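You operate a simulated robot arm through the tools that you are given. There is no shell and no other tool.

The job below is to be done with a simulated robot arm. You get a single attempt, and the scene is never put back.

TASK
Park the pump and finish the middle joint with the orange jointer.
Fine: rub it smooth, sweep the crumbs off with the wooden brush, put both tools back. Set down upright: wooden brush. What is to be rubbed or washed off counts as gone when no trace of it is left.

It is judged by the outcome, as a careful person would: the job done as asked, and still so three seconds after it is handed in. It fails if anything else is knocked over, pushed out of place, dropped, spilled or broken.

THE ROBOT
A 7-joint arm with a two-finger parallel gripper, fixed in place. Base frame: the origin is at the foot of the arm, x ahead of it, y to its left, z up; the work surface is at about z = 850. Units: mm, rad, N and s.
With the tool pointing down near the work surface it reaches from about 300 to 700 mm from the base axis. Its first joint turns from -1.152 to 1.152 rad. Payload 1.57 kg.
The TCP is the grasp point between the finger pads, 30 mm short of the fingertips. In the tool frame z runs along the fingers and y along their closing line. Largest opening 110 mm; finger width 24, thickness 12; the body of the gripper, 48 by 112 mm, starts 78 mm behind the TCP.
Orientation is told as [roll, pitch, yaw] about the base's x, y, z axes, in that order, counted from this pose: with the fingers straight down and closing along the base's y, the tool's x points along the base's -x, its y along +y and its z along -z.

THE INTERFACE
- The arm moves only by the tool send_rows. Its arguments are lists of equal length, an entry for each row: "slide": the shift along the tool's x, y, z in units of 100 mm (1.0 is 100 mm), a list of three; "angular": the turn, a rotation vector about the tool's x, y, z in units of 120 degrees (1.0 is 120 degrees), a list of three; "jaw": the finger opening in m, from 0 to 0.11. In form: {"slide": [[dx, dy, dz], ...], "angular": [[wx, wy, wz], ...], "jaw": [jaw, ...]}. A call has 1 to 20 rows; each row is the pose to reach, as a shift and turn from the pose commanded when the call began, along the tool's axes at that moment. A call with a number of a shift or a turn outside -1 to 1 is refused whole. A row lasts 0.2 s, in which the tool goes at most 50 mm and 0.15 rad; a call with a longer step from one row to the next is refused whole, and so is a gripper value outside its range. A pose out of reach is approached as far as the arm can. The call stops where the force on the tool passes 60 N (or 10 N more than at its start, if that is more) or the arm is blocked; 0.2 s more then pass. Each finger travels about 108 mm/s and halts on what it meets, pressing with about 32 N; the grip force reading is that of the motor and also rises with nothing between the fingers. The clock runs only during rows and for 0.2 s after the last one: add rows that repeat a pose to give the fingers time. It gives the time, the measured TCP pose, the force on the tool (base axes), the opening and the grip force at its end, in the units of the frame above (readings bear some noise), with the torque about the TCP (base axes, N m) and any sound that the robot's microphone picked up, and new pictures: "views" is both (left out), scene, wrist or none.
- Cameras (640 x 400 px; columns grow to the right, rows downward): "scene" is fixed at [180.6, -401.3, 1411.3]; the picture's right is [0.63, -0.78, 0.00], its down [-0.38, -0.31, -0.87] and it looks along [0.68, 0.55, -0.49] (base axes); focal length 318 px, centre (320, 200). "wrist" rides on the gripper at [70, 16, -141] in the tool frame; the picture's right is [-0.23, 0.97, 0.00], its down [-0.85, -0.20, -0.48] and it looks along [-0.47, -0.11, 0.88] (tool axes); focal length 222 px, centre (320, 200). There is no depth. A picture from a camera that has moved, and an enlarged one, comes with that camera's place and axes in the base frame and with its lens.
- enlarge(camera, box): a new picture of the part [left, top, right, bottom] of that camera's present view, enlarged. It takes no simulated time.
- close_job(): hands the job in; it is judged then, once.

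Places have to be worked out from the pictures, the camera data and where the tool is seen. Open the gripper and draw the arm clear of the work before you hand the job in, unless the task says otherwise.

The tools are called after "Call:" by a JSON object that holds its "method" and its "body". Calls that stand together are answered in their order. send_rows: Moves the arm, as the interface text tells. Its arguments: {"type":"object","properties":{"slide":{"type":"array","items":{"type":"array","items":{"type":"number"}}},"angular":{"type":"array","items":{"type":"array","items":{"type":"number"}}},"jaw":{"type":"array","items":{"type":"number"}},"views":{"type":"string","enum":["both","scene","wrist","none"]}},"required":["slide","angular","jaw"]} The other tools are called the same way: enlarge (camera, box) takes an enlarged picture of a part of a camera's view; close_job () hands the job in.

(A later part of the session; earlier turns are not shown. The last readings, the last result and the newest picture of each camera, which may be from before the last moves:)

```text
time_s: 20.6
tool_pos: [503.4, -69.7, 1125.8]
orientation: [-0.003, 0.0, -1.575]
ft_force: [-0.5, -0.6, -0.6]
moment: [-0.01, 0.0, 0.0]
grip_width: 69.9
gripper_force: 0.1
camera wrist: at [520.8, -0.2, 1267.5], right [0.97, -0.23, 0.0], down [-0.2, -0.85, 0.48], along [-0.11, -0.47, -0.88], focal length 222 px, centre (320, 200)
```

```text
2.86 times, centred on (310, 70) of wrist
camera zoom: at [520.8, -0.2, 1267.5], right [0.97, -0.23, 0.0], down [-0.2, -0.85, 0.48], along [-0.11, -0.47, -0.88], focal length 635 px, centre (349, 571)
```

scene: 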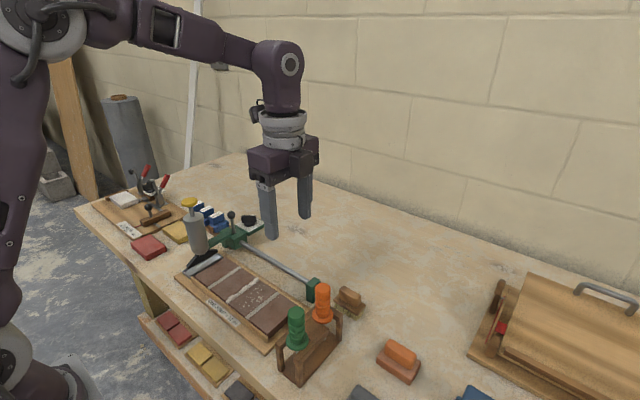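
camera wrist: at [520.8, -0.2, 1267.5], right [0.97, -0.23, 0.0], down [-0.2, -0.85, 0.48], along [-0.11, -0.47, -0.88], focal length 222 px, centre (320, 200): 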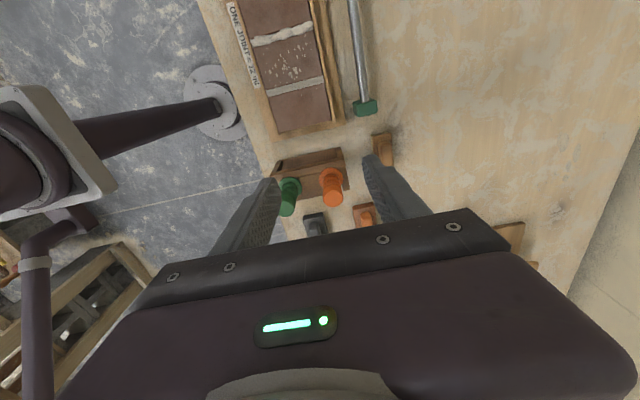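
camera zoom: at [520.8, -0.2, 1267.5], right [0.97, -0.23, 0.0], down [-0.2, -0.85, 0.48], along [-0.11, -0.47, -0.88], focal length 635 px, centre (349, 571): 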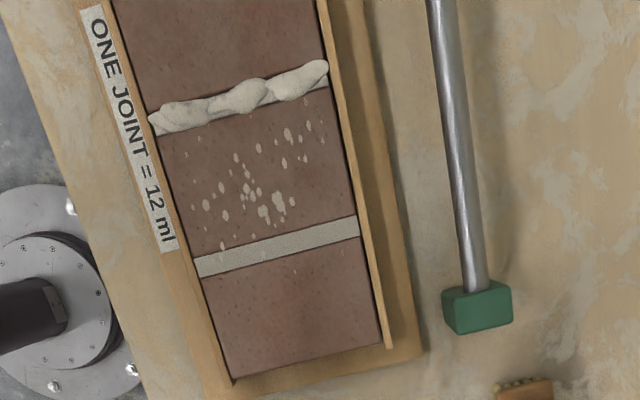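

Both views put the orange handle's axis at about (505, -143.5). I move above it with the jaw at 50 mm so the fingers also clear the green handle next to it.

Call:
{"method": "send_rows", "body": {"slide": [[-0.3, 0.005, 0.1], [-0.6, 0.01, 0.2], [-0.74, 0.01, 0.35], [-0.74, 0.01, 0.35], [-0.74, 0.01, 0.35]], "angular": [[0, 0, 0], [0, 0, 0], [0, 0, 0], [0, 0, 0], [0, 0, 0]], "jaw": [0.06, 0.05, 0.05, 0.05, 0.05], "views": "both"}}

Call:
{"method": "enlarge", "body": {"camera": "wrist", "box": [230, 90, 420, 220]}}

Call:
{"method": "enlarge", "body": {"camera": "scene", "box": [250, 200, 380, 390]}}

```text
time_s: 21.8
tool_pos: [504.2, -142.9, 1089.3]
orientation: [0.001, -0.001, -1.572]
ft_force: [-0.1, 0.3, -0.2]
moment: [0.01, -0.01, 0.0]
grip_width: 50.2
gripper_force: 0.1
camera wrist: at [521.3, -74.6, 1231.7], right [0.97, -0.23, 0.0], down [-0.2, -0.85, 0.48], along [-0.11, -0.47, -0.88], focal length 222 px, centre (320, 200)
```

scene: 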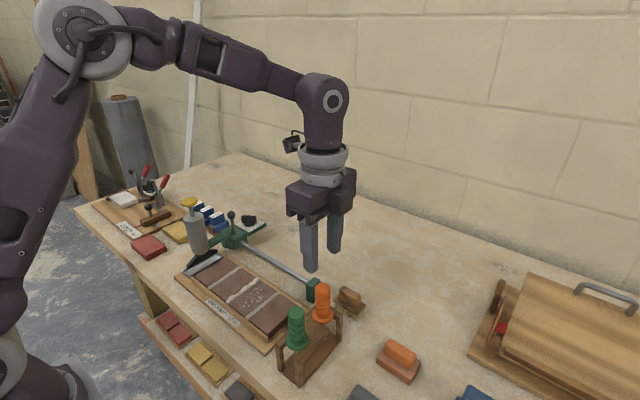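
wrist: 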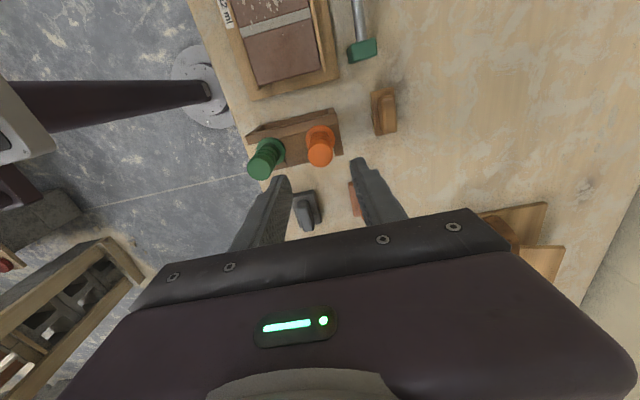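

```text
3.08 times, centred on (325, 155) of wrist
camera zoom: at [521.3, -74.6, 1231.7], right [0.97, -0.23, 0.0], down [-0.2, -0.85, 0.48], along [-0.11, -0.47, -0.88], focal length 684 px, centre (305, 338)
```

zoom: 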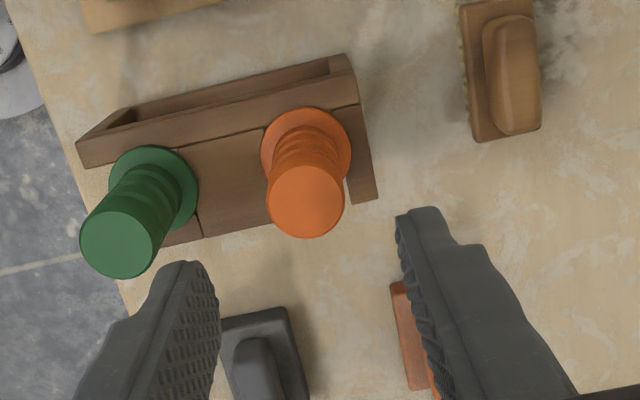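

```text
2.11 times, centred on (315, 295) of scene
camera zoom: at [180.6, -401.3, 1411.3], right [0.63, -0.78, 0.0], down [-0.38, -0.31, -0.87], along [0.68, 0.55, -0.49], focal length 669 px, centre (330, 0)
```

zoom: 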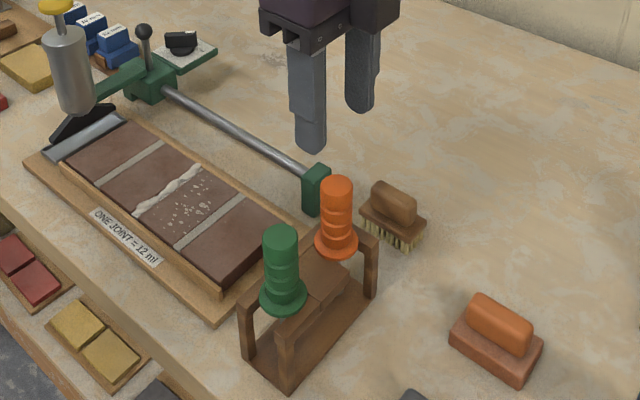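

The orange axis measures (505.3, -144.1). I lower the open fingers around the handle in two stages.

Call:
{"method": "send_rows", "body": {"slide": [[-0.012, 0.01, 0.3], [-0.012, 0.01, 0.6], [-0.012, 0.01, 0.9], [-0.012, 0.01, 0.9]], "angular": [[0, 0, 0], [0, 0, 0], [0, 0, 0], [0, 0, 0]], "jaw": [0.05, 0.05, 0.05, 0.05], "views": "both"}}

Call:
{"method": "enlarge", "body": {"camera": "scene", "box": [270, 240, 380, 390]}}

Call:
{"method": "enlarge", "body": {"camera": "wrist", "box": [230, 90, 420, 220]}}

```text
time_s: 22.8
tool_pos: [505.5, -144.0, 999.8]
orientation: [-0.001, 0.001, -1.571]
ft_force: [-0.3, -0.7, 0.3]
moment: [0.0, -0.01, 0.04]
grip_width: 50.1
gripper_force: 0.2
camera wrist: at [522.1, -75.1, 1142.0], right [0.97, -0.23, 0.0], down [-0.2, -0.85, 0.48], along [-0.11, -0.47, -0.88], focal length 222 px, centre (320, 200)
```

scene: 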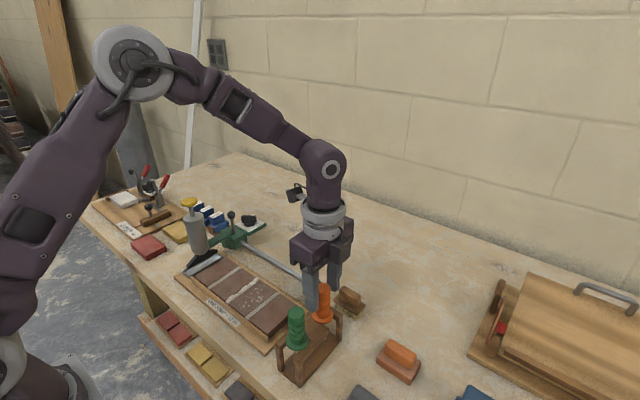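
wrist: 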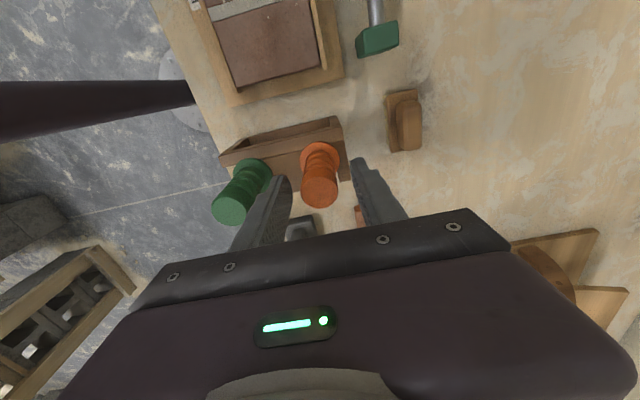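

```text
2.67 times, centred on (325, 315) of scene
camera zoom: at [180.6, -401.3, 1411.3], right [0.63, -0.78, 0.0], down [-0.38, -0.31, -0.87], along [0.68, 0.55, -0.49], focal length 848 px, centre (307, -107)
```

zoom: 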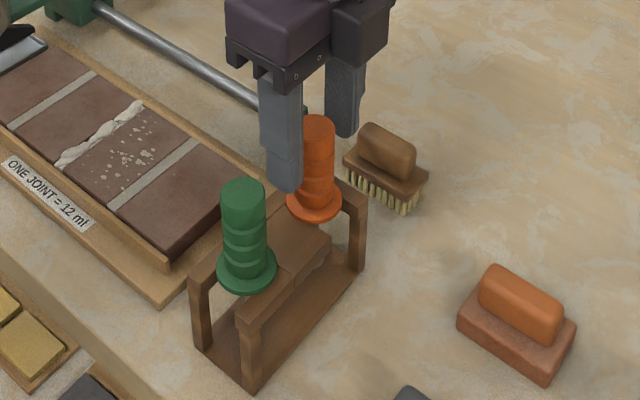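

```text
3.08 times, centred on (325, 155) of wrist
camera zoom: at [522.1, -75.1, 1142.0], right [0.97, -0.23, 0.0], down [-0.2, -0.85, 0.48], along [-0.11, -0.47, -0.88], focal length 684 px, centre (305, 338)
```

zoom: 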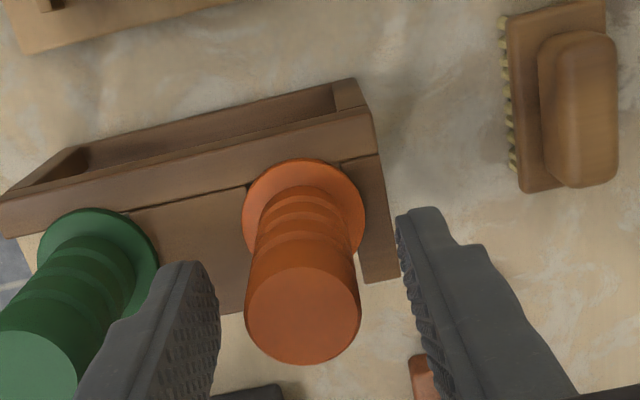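

The handle stands between the fingers with clearance on both sides. I go down to just above the flange and close.

Call:
{"method": "send_rows", "body": {"slide": [[0, 0, 0.1], [0, 0, 0.2], [0, 0, 0.28], [0, 0, 0.28]], "angular": [[0, 0, 0], [0, 0, 0], [0, 0, 0], [0, 0, 0]], "jaw": [0.05, 0.05, 0.05, 0.05], "views": "both"}}

Call:
{"method": "enlarge", "body": {"camera": "scene", "box": [270, 240, 380, 390]}}

Call:
{"method": "enlarge", "body": {"camera": "wrist", "box": [230, 90, 420, 220]}}

```text
time_s: 23.8
tool_pos: [506.2, -144.3, 972.9]
orientation: [0.0, 0.0, -1.573]
ft_force: [-0.2, -0.6, -0.1]
moment: [-0.01, -0.02, 0.0]
grip_width: 50.3
gripper_force: 0.1
camera wrist: at [522.6, -74.3, 1114.0], right [0.97, -0.23, 0.0], down [-0.2, -0.85, 0.48], along [-0.11, -0.47, -0.88], focal length 222 px, centre (320, 200)
```

scene: 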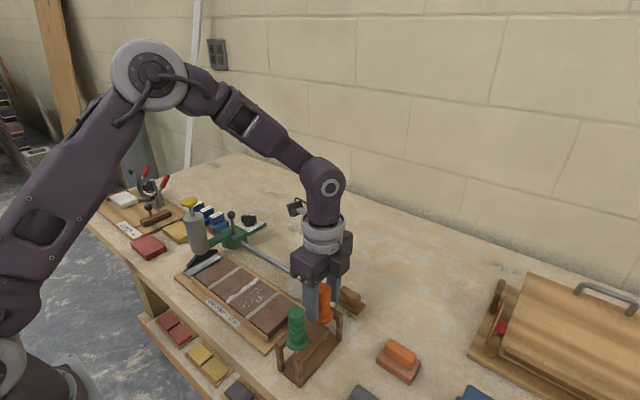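
wrist: 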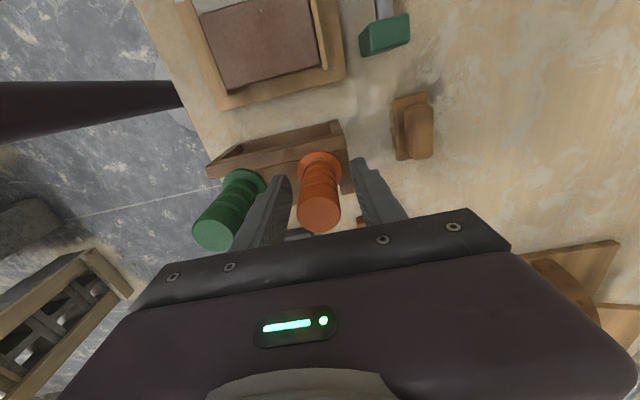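

```text
2.67 times, centred on (325, 315) of scene
camera zoom: at [180.6, -401.3, 1411.3], right [0.63, -0.78, 0.0], down [-0.38, -0.31, -0.87], along [0.68, 0.55, -0.49], focal length 848 px, centre (307, -107)
```

zoom: 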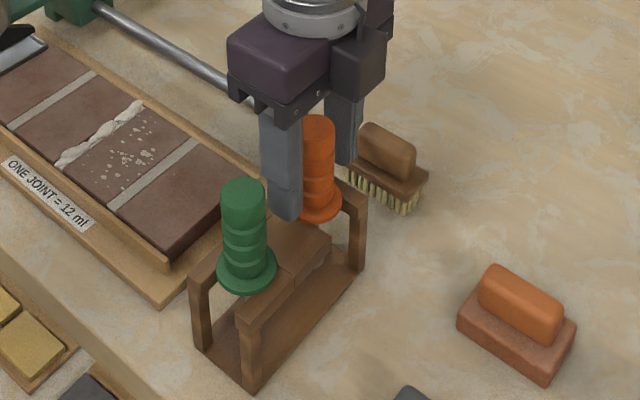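

```text
3.08 times, centred on (325, 155) of wrist
camera zoom: at [522.6, -74.3, 1114.0], right [0.97, -0.23, 0.0], down [-0.2, -0.85, 0.48], along [-0.11, -0.47, -0.88], focal length 684 px, centre (305, 338)
```

zoom: 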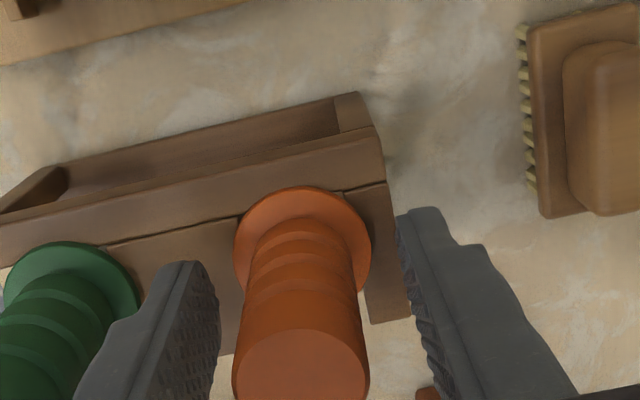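

The fingertips are just above the flange. I close on the handle.

Call:
{"method": "send_rows", "body": {"slide": [[0, 0, 0], [0, 0, 0], [0, 0, 0], [0, 0, 0]], "angular": [[0, 0, 0], [0, 0, 0], [0, 0, 0], [0, 0, 0]], "jaw": [0.035, 0.02, 0.015, 0.015], "views": "both"}}

Call:
{"method": "enlarge", "body": {"camera": "scene", "box": [270, 240, 380, 390]}}

```text
time_s: 24.8
tool_pos: [506.9, -144.0, 972.3]
orientation: [0.0, 0.001, -1.571]
ft_force: [0.8, 0.1, 0.2]
moment: [-0.03, -0.05, 0.03]
grip_width: 27.2
gripper_force: 32.1
camera wrist: at [522.6, -74.3, 1114.2], right [0.97, -0.23, 0.0], down [-0.2, -0.85, 0.48], along [-0.11, -0.47, -0.88], focal length 222 px, centre (320, 200)
```

scene: 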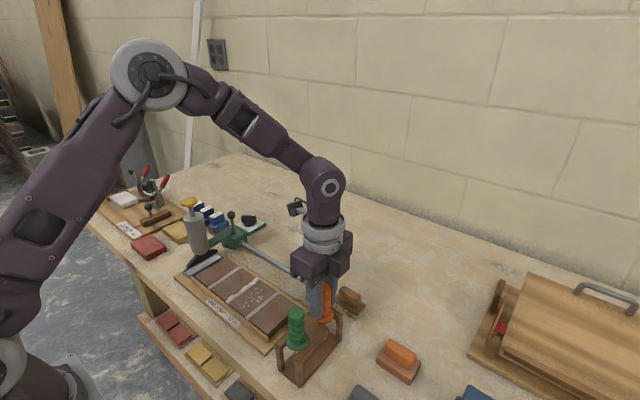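
wrist: 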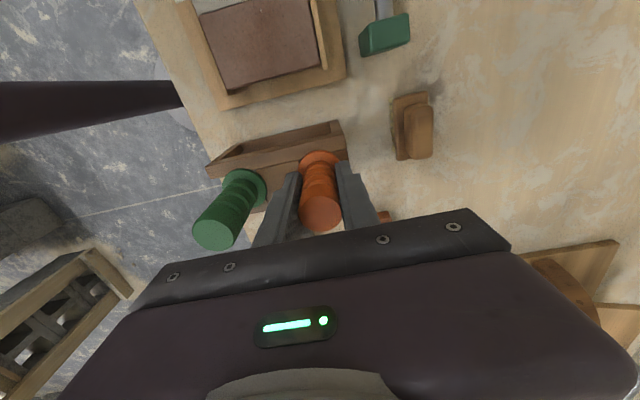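

```text
2.67 times, centred on (325, 315) of scene
camera zoom: at [180.6, -401.3, 1411.3], right [0.63, -0.78, 0.0], down [-0.38, -0.31, -0.87], along [0.68, 0.55, -0.49], focal length 848 px, centre (307, -107)
```

zoom: 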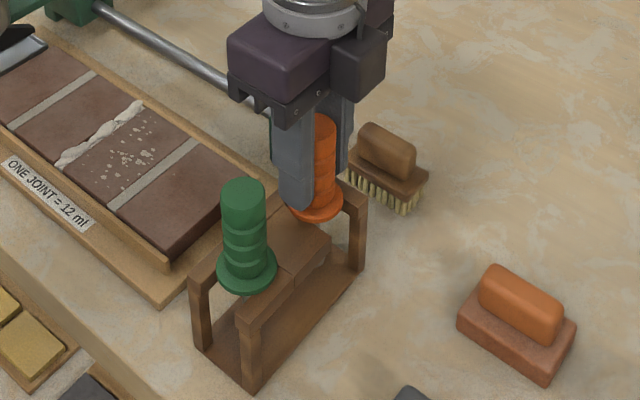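

The handle is held (27 mm). I lift it 8 mm so the flange clears the boards.

Call:
{"method": "send_rows", "body": {"slide": [[0, 0, -0.03], [0, 0, -0.06], [0, 0, -0.08], [0, 0, -0.08]], "angular": [[0, 0, 0], [0, 0, 0], [0, 0, 0], [0, 0, 0]], "jaw": [0.015, 0.015, 0.015, 0.015], "views": "both"}}

Call:
{"method": "enlarge", "body": {"camera": "scene", "box": [270, 240, 380, 390]}}

Call:
{"method": "enlarge", "body": {"camera": "wrist", "box": [200, 100, 400, 240]}}

```text
time_s: 25.8
tool_pos: [507.3, -144.6, 980.0]
orientation: [0.001, 0.002, -1.573]
ft_force: [-0.5, -0.7, -1.1]
moment: [0.0, 0.01, -0.01]
grip_width: 27.0
gripper_force: 32.2
camera wrist: at [523.1, -74.4, 1122.0], right [0.97, -0.23, 0.0], down [-0.2, -0.85, 0.48], along [-0.11, -0.47, -0.88], focal length 222 px, centre (320, 200)
```

scene: 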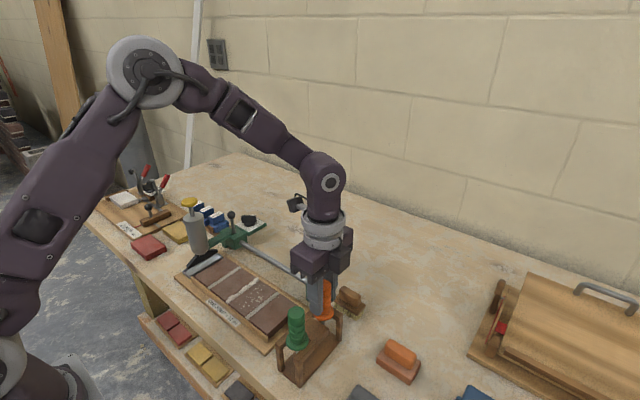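
wrist: 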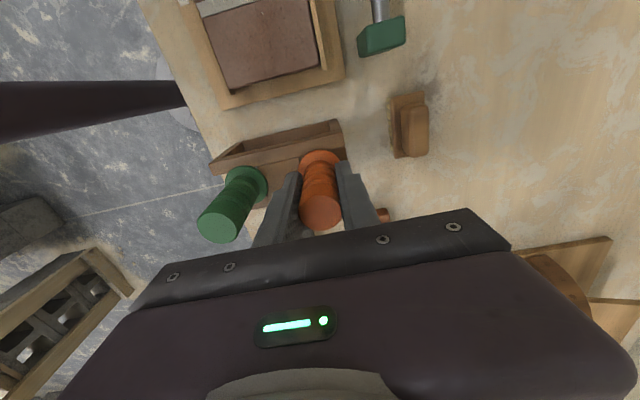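

```text
2.67 times, centred on (325, 315) of scene
camera zoom: at [180.6, -401.3, 1411.3], right [0.63, -0.78, 0.0], down [-0.38, -0.31, -0.87], along [0.68, 0.55, -0.49], focal length 848 px, centre (307, -107)
```

zoom: 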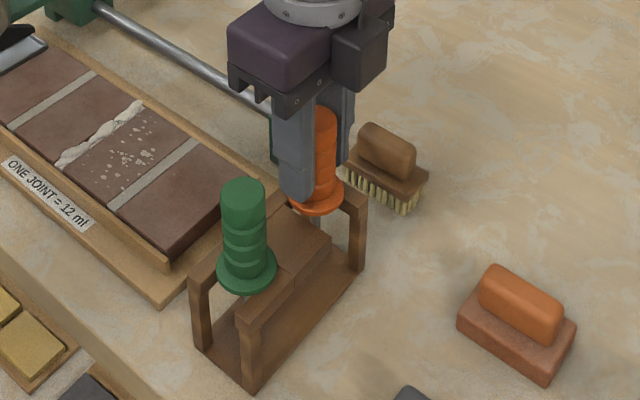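

```text
2.86 times, centred on (300, 170) of wrist
camera zoom: at [523.1, -74.4, 1122.0], right [0.97, -0.23, 0.0], down [-0.2, -0.85, 0.48], along [-0.11, -0.47, -0.88], focal length 635 px, centre (377, 286)
```

zoom: 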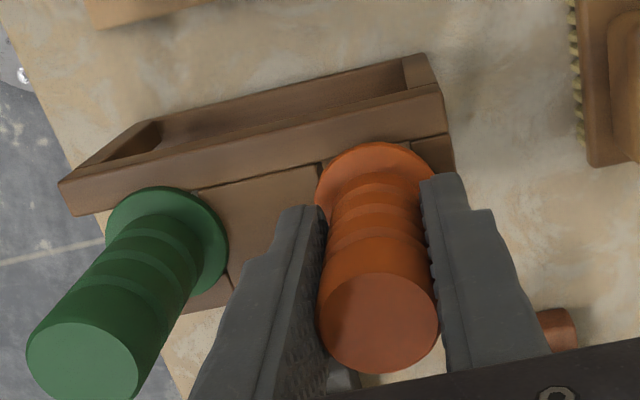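

The jointer is lifted and its metal shaft shows in the slot. I slide it out of the slot towards -y.

Call:
{"method": "send_rows", "body": {"slide": [[-0.08, 0, 0], [-0.18, 0, 0], [-0.28, 0, 0], [-0.38, 0, 0], [-0.48, 0, 0], [-0.58, 0, 0], [-0.65, 0, 0], [-0.65, 0, 0]], "angular": [[0, 0, 0], [0, 0, 0], [0, 0, 0], [0, 0, 0], [0, 0, 0], [0, 0, 0], [0, 0, 0], [0, 0, 0]], "jaw": [0.015, 0.015, 0.015, 0.015, 0.015, 0.015, 0.015, 0.015], "views": "both"}}

Call:
{"method": "enlarge", "body": {"camera": "scene", "box": [270, 240, 400, 390]}}

```text
time_s: 27.6
tool_pos: [506.2, -210.2, 979.6]
orientation: [-0.001, 0.0, -1.571]
ft_force: [-0.4, 0.6, -1.6]
moment: [-0.02, 0.02, 0.0]
grip_width: 26.9
gripper_force: 32.3
camera wrist: at [522.8, -140.8, 1121.7], right [0.97, -0.23, 0.0], down [-0.2, -0.86, 0.48], along [-0.11, -0.47, -0.88], focal length 222 px, centre (320, 200)
```

scene: 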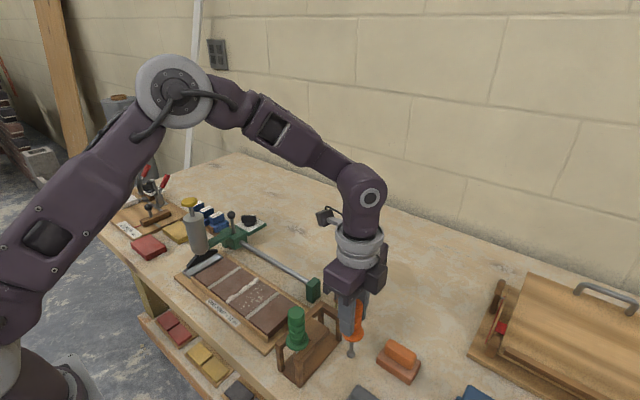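
wrist: 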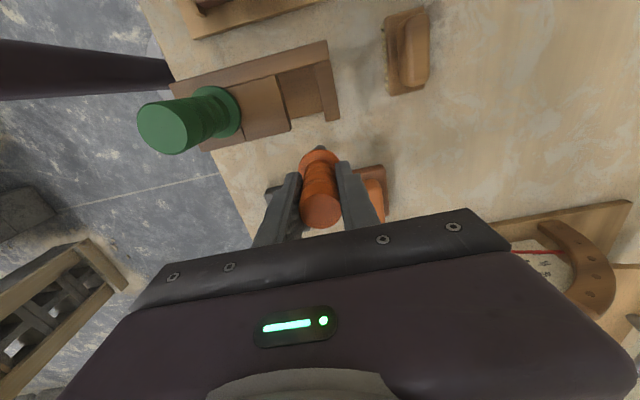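

```text
2.67 times, centred on (335, 315) of scene
camera zoom: at [180.6, -401.3, 1411.3], right [0.63, -0.78, 0.0], down [-0.38, -0.31, -0.87], along [0.68, 0.55, -0.49], focal length 848 px, centre (280, -107)
```

zoom: 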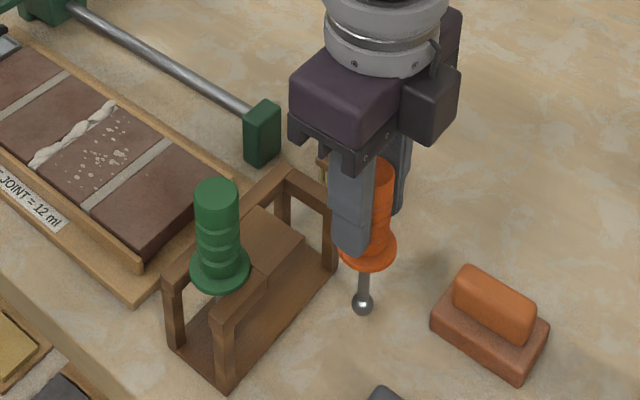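

The jointer is free: rod with a ball tip whose bottom is about 107 mm below the TCP. I lift it 100 mm and carry it above the rack level towards the middle joint (x≈435–526, y≈65).

Call:
{"method": "send_rows", "body": {"slide": [[0, 0, -0.3], [0, 0, -0.65], [0, 0, -1.0], [0, 0, -1.0]], "angular": [[0, 0, 0], [0, 0, 0], [0, 0, 0], [0, 0, 0]], "jaw": [0.015, 0.015, 0.015, 0.015], "views": "none"}}

Call:
{"method": "send_rows", "body": {"slide": [[0.3, 0, 0], [0.65, 0, 0], [1.0, 0, 0], [1.0, 0, 0]], "angular": [[0, 0, 0], [0, 0, 0], [0, 0, 0], [0, 0, 0]], "jaw": [0.015, 0.015, 0.015, 0.015], "views": "none"}}

Call:
{"method": "send_rows", "body": {"slide": [[0.3, 0, 0], [0.65, 0, 0], [1.0, 0, 0], [1.0, 0, 0]], "angular": [[0, 0, 0], [0, 0, 0], [0, 0, 0], [0, 0, 0]], "jaw": [0.015, 0.015, 0.015, 0.015], "views": "both"}}

```text
time_s: 28.6
tool_pos: [504.9, -211.2, 1079.6]
orientation: [0.001, 0.0, -1.571]
ft_force: [0.0, 0.2, -0.9]
moment: [0.02, -0.01, -0.04]
grip_width: 26.9
gripper_force: 32.1
```

```text
time_s: 29.6
tool_pos: [506.4, -108.0, 1080.4]
orientation: [-0.001, 0.0, -1.573]
ft_force: [0.5, 0.5, -1.2]
moment: [-0.03, 0.0, -0.02]
grip_width: 27.1
gripper_force: 32.6
```

```text
time_s: 30.6
tool_pos: [505.1, -6.7, 1081.1]
orientation: [-0.001, 0.001, -1.572]
ft_force: [-0.4, 0.8, -1.4]
moment: [-0.01, 0.02, 0.0]
grip_width: 27.0
gripper_force: 31.7
camera wrist: at [522.3, 61.3, 1223.8], right [0.97, -0.23, 0.0], down [-0.2, -0.85, 0.48], along [-0.11, -0.47, -0.88], focal length 222 px, centre (320, 200)
```

scene: 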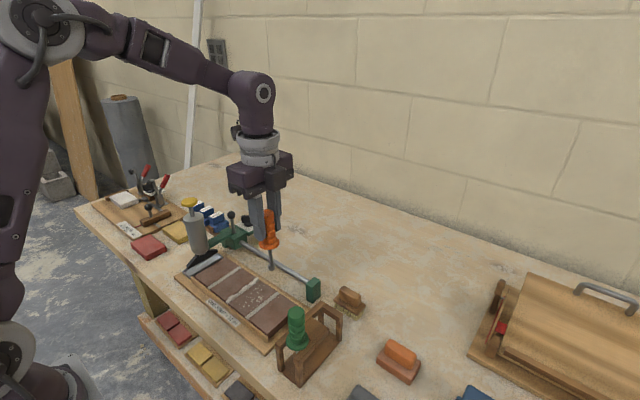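
wrist: 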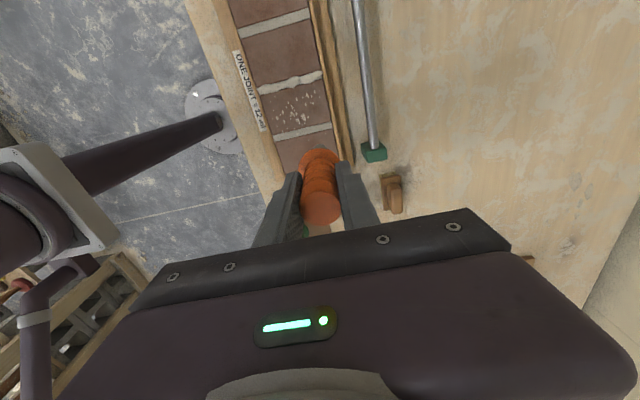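

I move over the middle of the joint and lower until the tip is about 25 mm above the bricks.

Call:
{"method": "send_rows", "body": {"slide": [[0.3, -0.1, 0.1], [0.6, -0.2, 0.3], [0.74, -0.26, 0.5], [0.74, -0.26, 0.68], [0.74, -0.26, 0.68]], "angular": [[0, 0, 0], [0, 0, 0], [0, 0, 0], [0, 0, 0], [0, 0, 0]], "jaw": [0.015, 0.015, 0.015, 0.015, 0.015], "views": "both"}}

Call:
{"method": "enlarge", "body": {"camera": "scene", "box": [170, 200, 320, 360]}}

Call:
{"method": "enlarge", "body": {"camera": "wrist", "box": [200, 50, 400, 240]}}

```text
time_s: 31.8
tool_pos: [482.4, 63.8, 1012.2]
orientation: [-0.001, -0.001, -1.572]
ft_force: [0.3, 0.4, -0.4]
moment: [0.01, -0.03, -0.02]
grip_width: 26.9
gripper_force: 32.0
camera wrist: at [497.8, 133.6, 1154.2], right [0.97, -0.23, 0.0], down [-0.2, -0.85, 0.48], along [-0.11, -0.47, -0.88], focal length 222 px, centre (320, 200)
```

scene: 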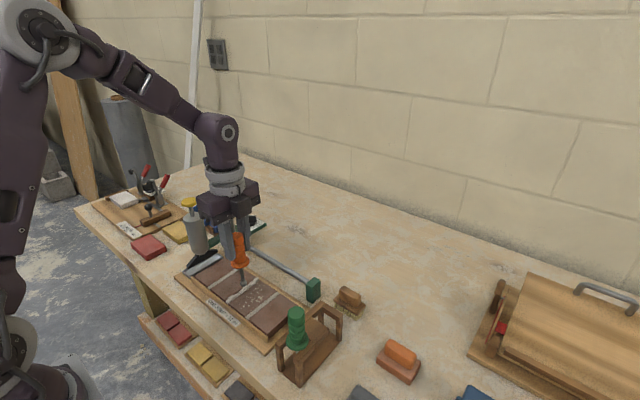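
wrist: 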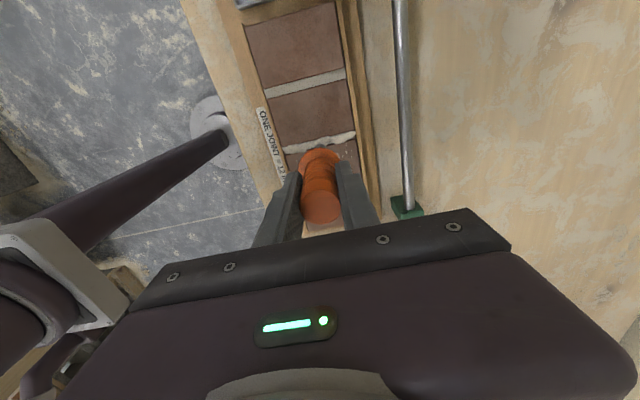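

```text
2.50 times, centred on (245, 280) of scene
camera zoom: at [180.6, -401.3, 1411.3], right [0.63, -0.78, 0.0], down [-0.38, -0.31, -0.87], along [0.68, 0.55, -0.49], focal length 795 px, centre (508, 0)
```

zoom: 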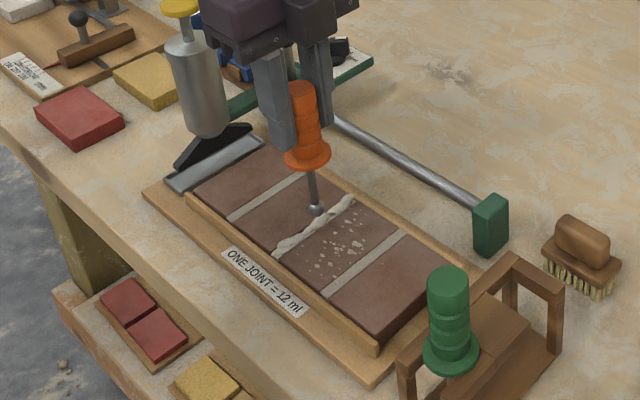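

```text
2.11 times, centred on (300, 145) of wrist
camera zoom: at [497.8, 133.6, 1154.2], right [0.97, -0.23, 0.0], down [-0.2, -0.85, 0.48], along [-0.11, -0.47, -0.88], focal length 468 px, centre (362, 316)
```

zoom: 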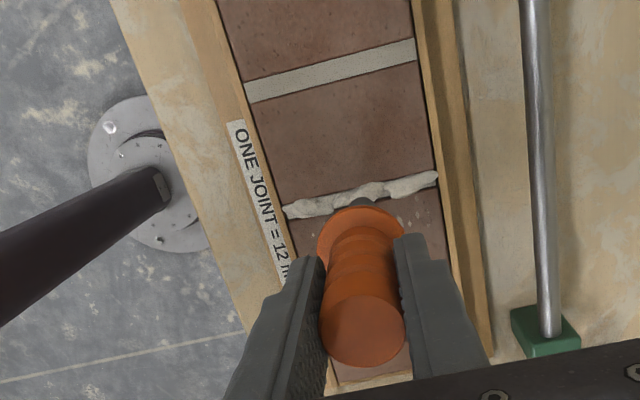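

The tip is above the bead near mid-length. I align to y≈66 and lower in small steps, watching the force for first contact.

Call:
{"method": "send_rows", "body": {"slide": [[0.015, 0, 0.08], [0.015, 0, 0.14], [0.015, 0, 0.18], [0.015, 0, 0.2], [0.015, 0, 0.2]], "angular": [[0, 0, 0], [0, 0, 0], [0, 0, 0], [0, 0, 0], [0, 0, 0]], "jaw": [0.015, 0.015, 0.015, 0.015, 0.015], "views": "both"}}

Call:
{"method": "enlarge", "body": {"camera": "scene", "box": [200, 220, 300, 320]}}

```text
time_s: 33.0
tool_pos: [481.7, 66.1, 993.5]
orientation: [0.003, -0.002, -1.571]
ft_force: [1.6, -1.1, 26.2]
moment: [-0.08, -0.48, 0.0]
grip_width: 26.5
gripper_force: 31.6
camera wrist: at [497.7, 135.3, 1135.2], right [0.97, -0.23, 0.0], down [-0.2, -0.85, 0.48], along [-0.11, -0.47, -0.88], focal length 222 px, centre (320, 200)
```

scene: 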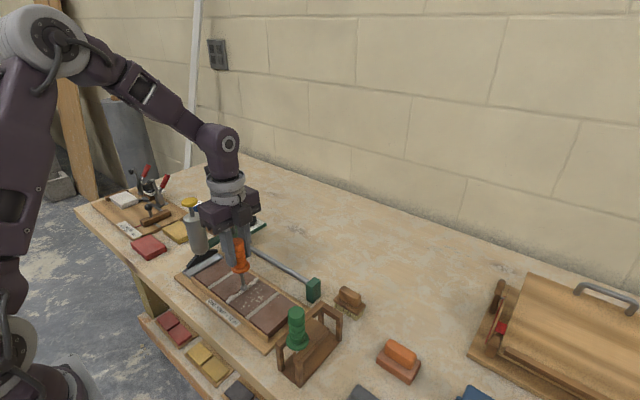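
wrist: 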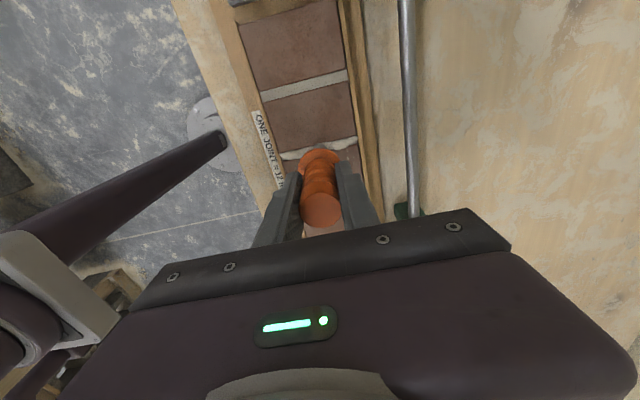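

```text
4.00 times, centred on (250, 270) of scene
camera zoom: at [180.2, -401.3, 1411.3], right [0.63, -0.78, 0.0], down [-0.38, -0.31, -0.87], along [0.68, 0.55, -0.49], focal length 1272 px, centre (600, -80)
```

zoom: 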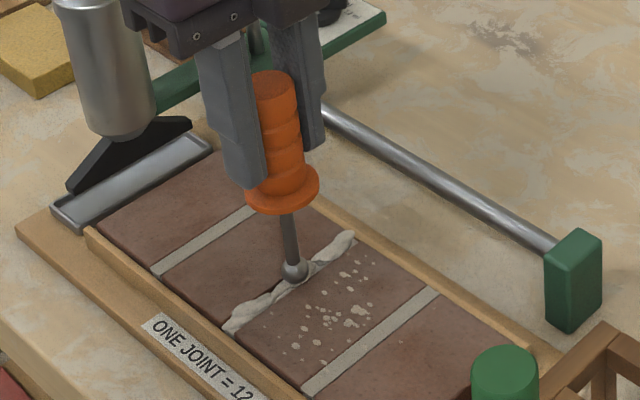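

Contact: 26 N up, so the joint surface is at tip height. I ease up 1 mm and rub along the joint, first to +x, then all the way to -x.

Call:
{"method": "send_rows", "body": {"slide": [[0, 0.0, -0.01], [0, 0.1, -0.01], [0, 0.2, -0.01], [0, 0.3, -0.01], [0, 0.38, -0.01], [0, 0.38, -0.01], [0, 0.28, -0.01], [0, 0.18, -0.01], [0, 0.08, -0.01], [0, -0.02, -0.01], [0, -0.12, -0.01], [0, -0.22, -0.01], [0, -0.32, -0.01], [0, -0.4, -0.01], [0, -0.4, -0.01]], "angular": [[0, 0, 0], [0, 0, 0], [0, 0, 0], [0, 0, 0], [0, 0, 0], [0, 0, 0], [0, 0, 0], [0, 0, 0], [0, 0, 0], [0, 0, 0], [0, 0, 0], [0, 0, 0], [0, 0, 0], [0, 0, 0], [0, 0, 0]], "jaw": [0.015, 0.015, 0.015, 0.015, 0.015, 0.015, 0.015, 0.015, 0.015, 0.015, 0.015, 0.015, 0.015, 0.015, 0.015], "views": "both"}}

Call:
{"method": "enlarge", "body": {"camera": "scene", "box": [200, 220, 300, 320]}}

Call:
{"method": "enlarge", "body": {"camera": "wrist", "box": [240, 60, 400, 200]}}

```text
time_s: 36.2
tool_pos: [441.5, 65.7, 992.4]
orientation: [-0.002, 0.001, -1.572]
ft_force: [-0.1, 1.2, 1.1]
moment: [0.16, -0.11, 0.02]
grip_width: 26.8
gripper_force: 32.1
camera wrist: at [456.9, 135.5, 1134.6], right [0.97, -0.23, 0.0], down [-0.2, -0.85, 0.48], along [-0.11, -0.47, -0.88], focal length 222 px, centre (320, 200)
```

scene: 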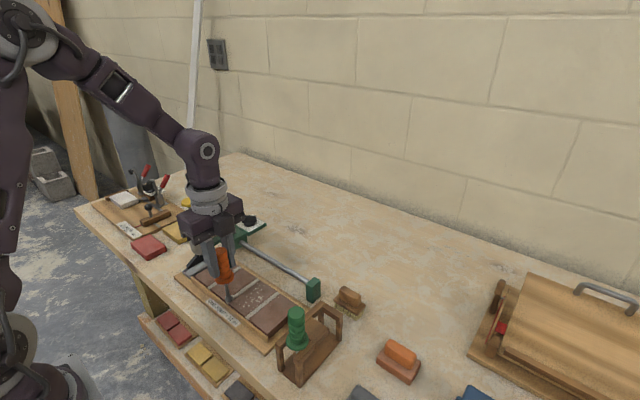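
wrist: 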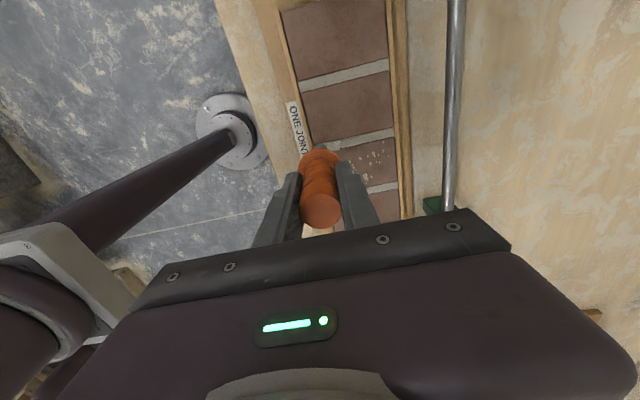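

```text
4.00 times, centred on (250, 270) of scene
camera zoom: at [180.6, -401.2, 1411.3], right [0.63, -0.78, 0.0], down [-0.38, -0.31, -0.87], along [0.68, 0.55, -0.49], focal length 1272 px, centre (600, -80)
```

zoom: 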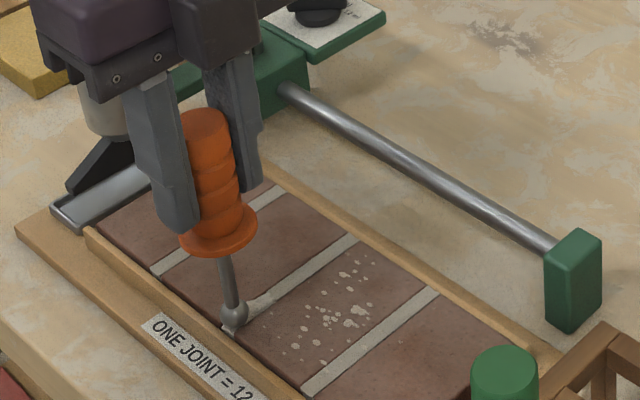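

```text
2.86 times, centred on (320, 130) of wrist
camera zoom: at [456.9, 135.5, 1134.6], right [0.97, -0.23, 0.0], down [-0.2, -0.85, 0.48], along [-0.11, -0.47, -0.88], focal length 635 px, centre (320, 400)
```

zoom: 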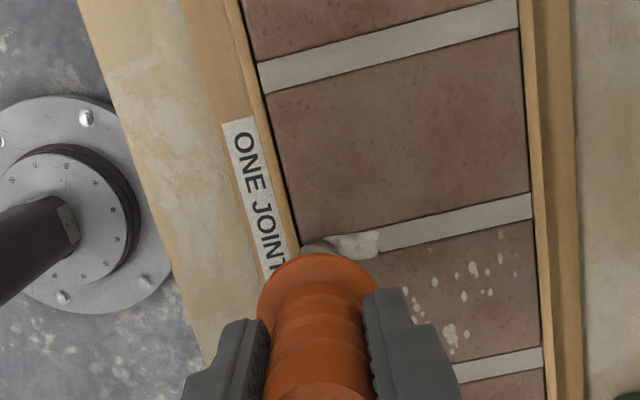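

Most of the joint is now smooth; a piece of bead remains at the -x end, where the pressure had dropped to 1 N. I press about 2 mm lower and rub that end back and forth.

Call:
{"method": "send_rows", "body": {"slide": [[0, 0.0, 0.01], [0, 0.0, 0.018], [0, 0.06, 0.018], [0, 0.12, 0.018], [0, 0.18, 0.018], [0, 0.24, 0.018], [0, 0.18, 0.018], [0, 0.12, 0.018], [0, 0.06, 0.018], [0, 0.0, 0.018], [0, -0.02, 0.018], [0, -0.02, 0.018]], "angular": [[0, 0, 0], [0, 0, 0], [0, 0, 0], [0, 0, 0], [0, 0, 0], [0, 0, 0], [0, 0, 0], [0, 0, 0], [0, 0, 0], [0, 0, 0], [0, 0, 0], [0, 0, 0]], "jaw": [0.015, 0.015, 0.015, 0.015, 0.015, 0.015, 0.015, 0.015, 0.015, 0.015, 0.015, 0.015], "views": "both"}}

Call:
{"method": "enlarge", "body": {"camera": "scene", "box": [200, 220, 300, 320]}}

Call:
{"method": "enlarge", "body": {"camera": "wrist", "box": [240, 60, 400, 200]}}

```text
time_s: 38.8
tool_pos: [439.2, 66.0, 990.7]
orientation: [0.002, -0.001, -1.573]
ft_force: [1.5, 1.8, 2.0]
moment: [0.21, -0.23, -0.01]
grip_width: 27.2
gripper_force: 32.0
camera wrist: at [455.2, 135.2, 1132.7], right [0.97, -0.23, 0.0], down [-0.2, -0.86, 0.48], along [-0.11, -0.47, -0.88], focal length 222 px, centre (320, 200)
```

scene: 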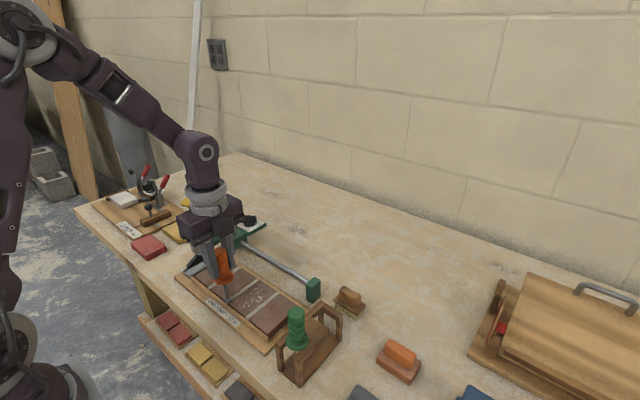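
wrist: 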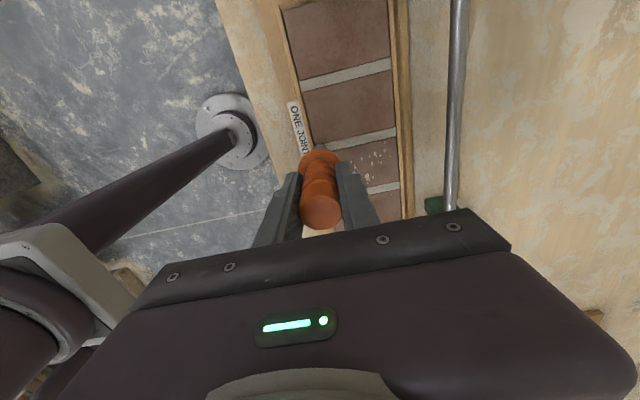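

```text
4.00 times, centred on (250, 270) of scene
camera zoom: at [180.6, -401.2, 1411.3], right [0.63, -0.78, 0.0], down [-0.38, -0.31, -0.87], along [0.68, 0.55, -0.49], focal length 1272 px, centre (600, -80)
```

zoom: 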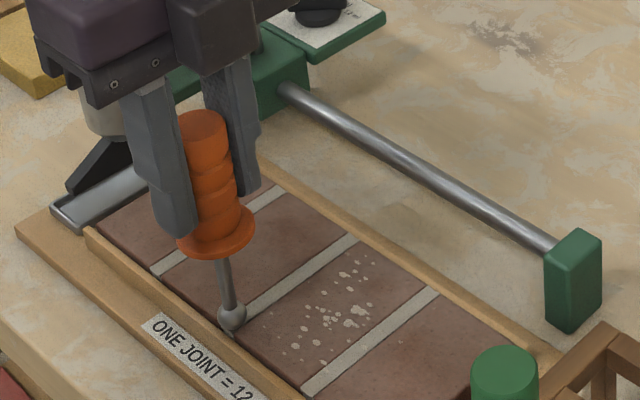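

```text
2.86 times, centred on (320, 130) of wrist
camera zoom: at [455.2, 135.2, 1132.7], right [0.97, -0.23, 0.0], down [-0.2, -0.86, 0.48], along [-0.11, -0.47, -0.88], focal length 635 px, centre (320, 400)
```

zoom: 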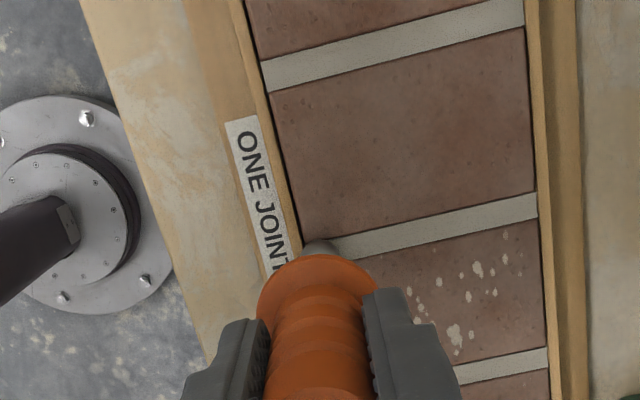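

The bead is gone wherever I can see. I make one more full pass to the +x end and back at slightly more pressure to be sure nothing is left at the ends.

Call:
{"method": "send_rows", "body": {"slide": [[0, -0.01, 0.006], [0, 0.08, 0.006], [0, 0.18, 0.006], [0, 0.28, 0.006], [0, 0.38, 0.006], [0, 0.48, 0.006], [0, 0.58, 0.006], [0, 0.68, 0.006], [0, 0.78, 0.006], [0, 0.82, 0.006], [0, 0.82, 0.006]], "angular": [[0, 0, 0], [0, 0, 0], [0, 0, 0], [0, 0, 0], [0, 0, 0], [0, 0, 0], [0, 0, 0], [0, 0, 0], [0, 0, 0], [0, 0, 0], [0, 0, 0]], "jaw": [0.015, 0.015, 0.015, 0.015, 0.015, 0.015, 0.015, 0.015, 0.015, 0.015, 0.015], "views": "both"}}

Call:
{"method": "enlarge", "body": {"camera": "scene", "box": [200, 220, 300, 320]}}

Call:
{"method": "enlarge", "body": {"camera": "wrist", "box": [240, 60, 400, 200]}}

```text
time_s: 41.2
tool_pos: [522.1, 66.5, 991.6]
orientation: [0.0, 0.0, -1.573]
ft_force: [-0.6, 0.1, -1.0]
moment: [0.02, -0.01, 0.03]
grip_width: 27.0
gripper_force: 32.0
camera wrist: at [537.8, 135.7, 1132.8], right [0.97, -0.23, 0.0], down [-0.2, -0.85, 0.48], along [-0.11, -0.47, -0.88], focal length 222 px, centre (320, 200)
```

scene: 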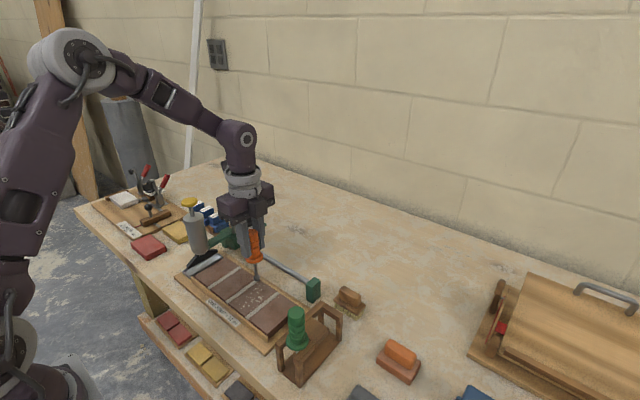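
wrist: 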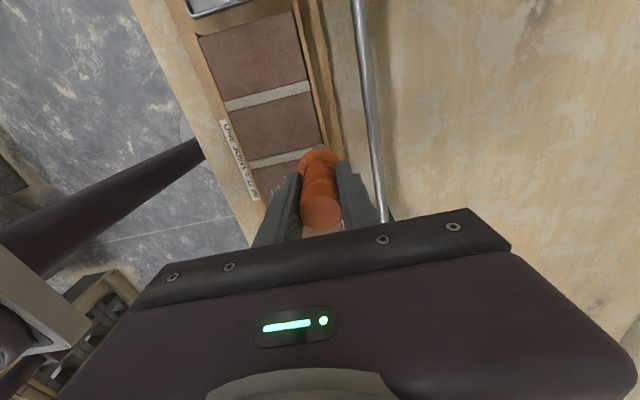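

```text
4.00 times, centred on (250, 270) of scene
camera zoom: at [180.6, -401.3, 1411.3], right [0.63, -0.78, 0.0], down [-0.38, -0.31, -0.87], along [0.68, 0.55, -0.49], focal length 1272 px, centre (600, -80)
```

zoom: 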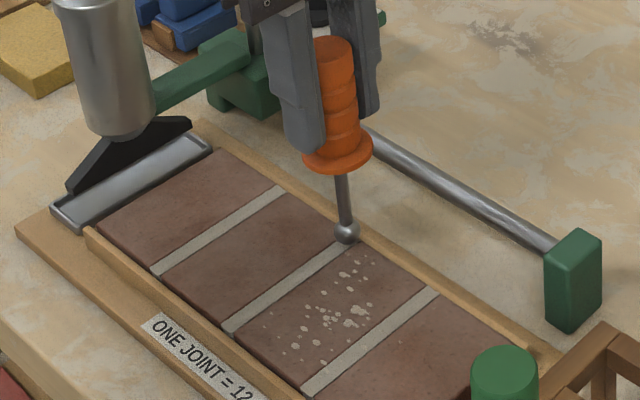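

```text
2.86 times, centred on (320, 130) of wrist
camera zoom: at [537.8, 135.7, 1132.8], right [0.97, -0.23, 0.0], down [-0.2, -0.85, 0.48], along [-0.11, -0.47, -0.88], focal length 635 px, centre (320, 400)
```

zoom: 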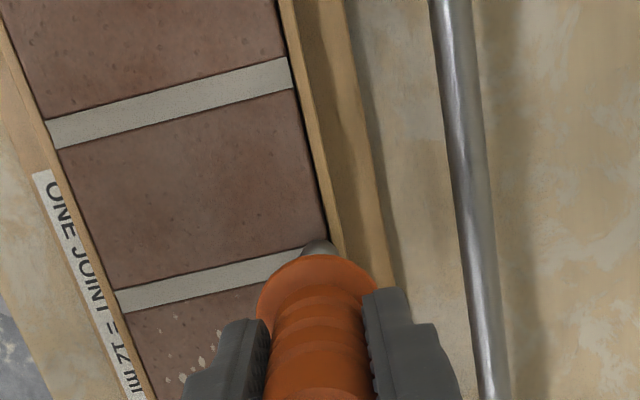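

The whole middle joint looks smooth. I lift the jointer off and look at the whole joint from above.

Call:
{"method": "send_rows", "body": {"slide": [[0, 0, -0.3], [0.1, 0, -0.6], [0.3, 0, -0.85], [0.5, 0, -0.95], [0.5, 0, -0.95]], "angular": [[0, 0, 0], [0, 0, 0], [0, 0, 0], [0, 0, 0], [0, 0, 0]], "jaw": [0.015, 0.015, 0.015, 0.015, 0.015], "views": "both"}}

Call:
{"method": "enlarge", "body": {"camera": "scene", "box": [200, 230, 300, 320]}}

Call:
{"method": "enlarge", "body": {"camera": "wrist", "box": [200, 60, 340, 200]}}

```text
time_s: 42.4
tool_pos: [519.3, 116.3, 1086.3]
orientation: [0.001, 0.0, -1.574]
ft_force: [0.4, -0.4, -0.8]
moment: [-0.02, -0.02, 0.01]
grip_width: 26.8
gripper_force: 32.1
camera wrist: at [535.8, 186.0, 1227.3], right [0.97, -0.23, 0.0], down [-0.2, -0.85, 0.48], along [-0.11, -0.47, -0.88], focal length 222 px, centre (320, 200)
```

scene: 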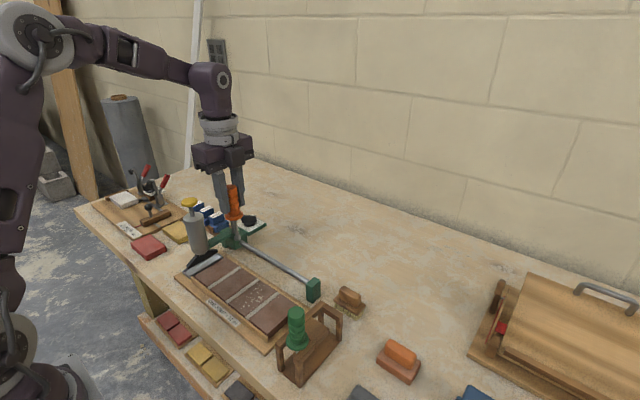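
wrist: 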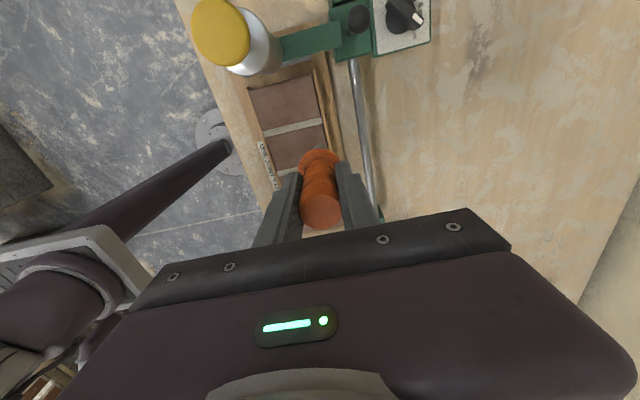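

```text
4.44 times, centred on (250, 275) of scene
camera zoom: at [180.6, -401.3, 1411.3], right [0.63, -0.78, 0.0], down [-0.38, -0.31, -0.87], along [0.68, 0.55, -0.49], focal length 1413 px, centre (631, -133)
```

zoom: 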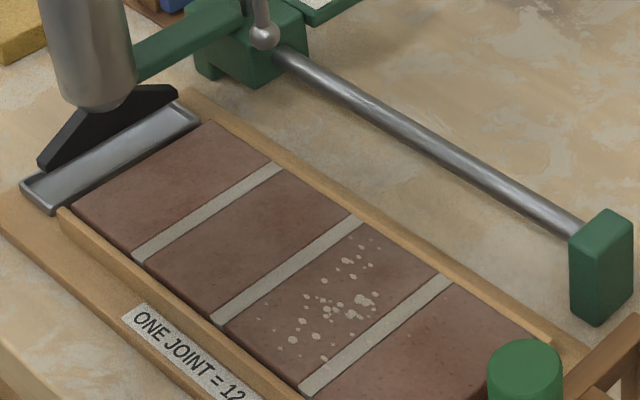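

```text
2.86 times, centred on (270, 130) of wrist
camera zoom: at [535.8, 186.0, 1227.3], right [0.97, -0.23, 0.0], down [-0.2, -0.85, 0.48], along [-0.11, -0.47, -0.88], focal length 635 px, centre (463, 400)
```

zoom: 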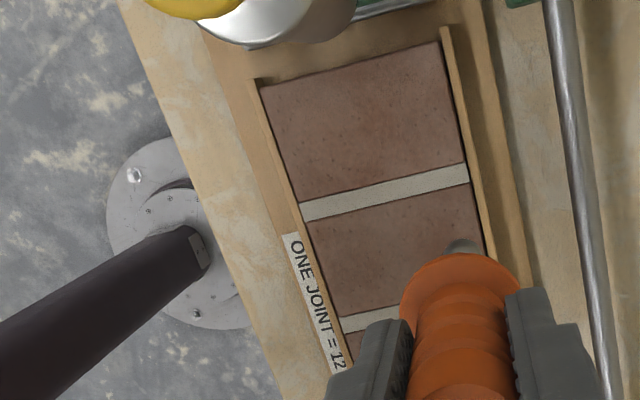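

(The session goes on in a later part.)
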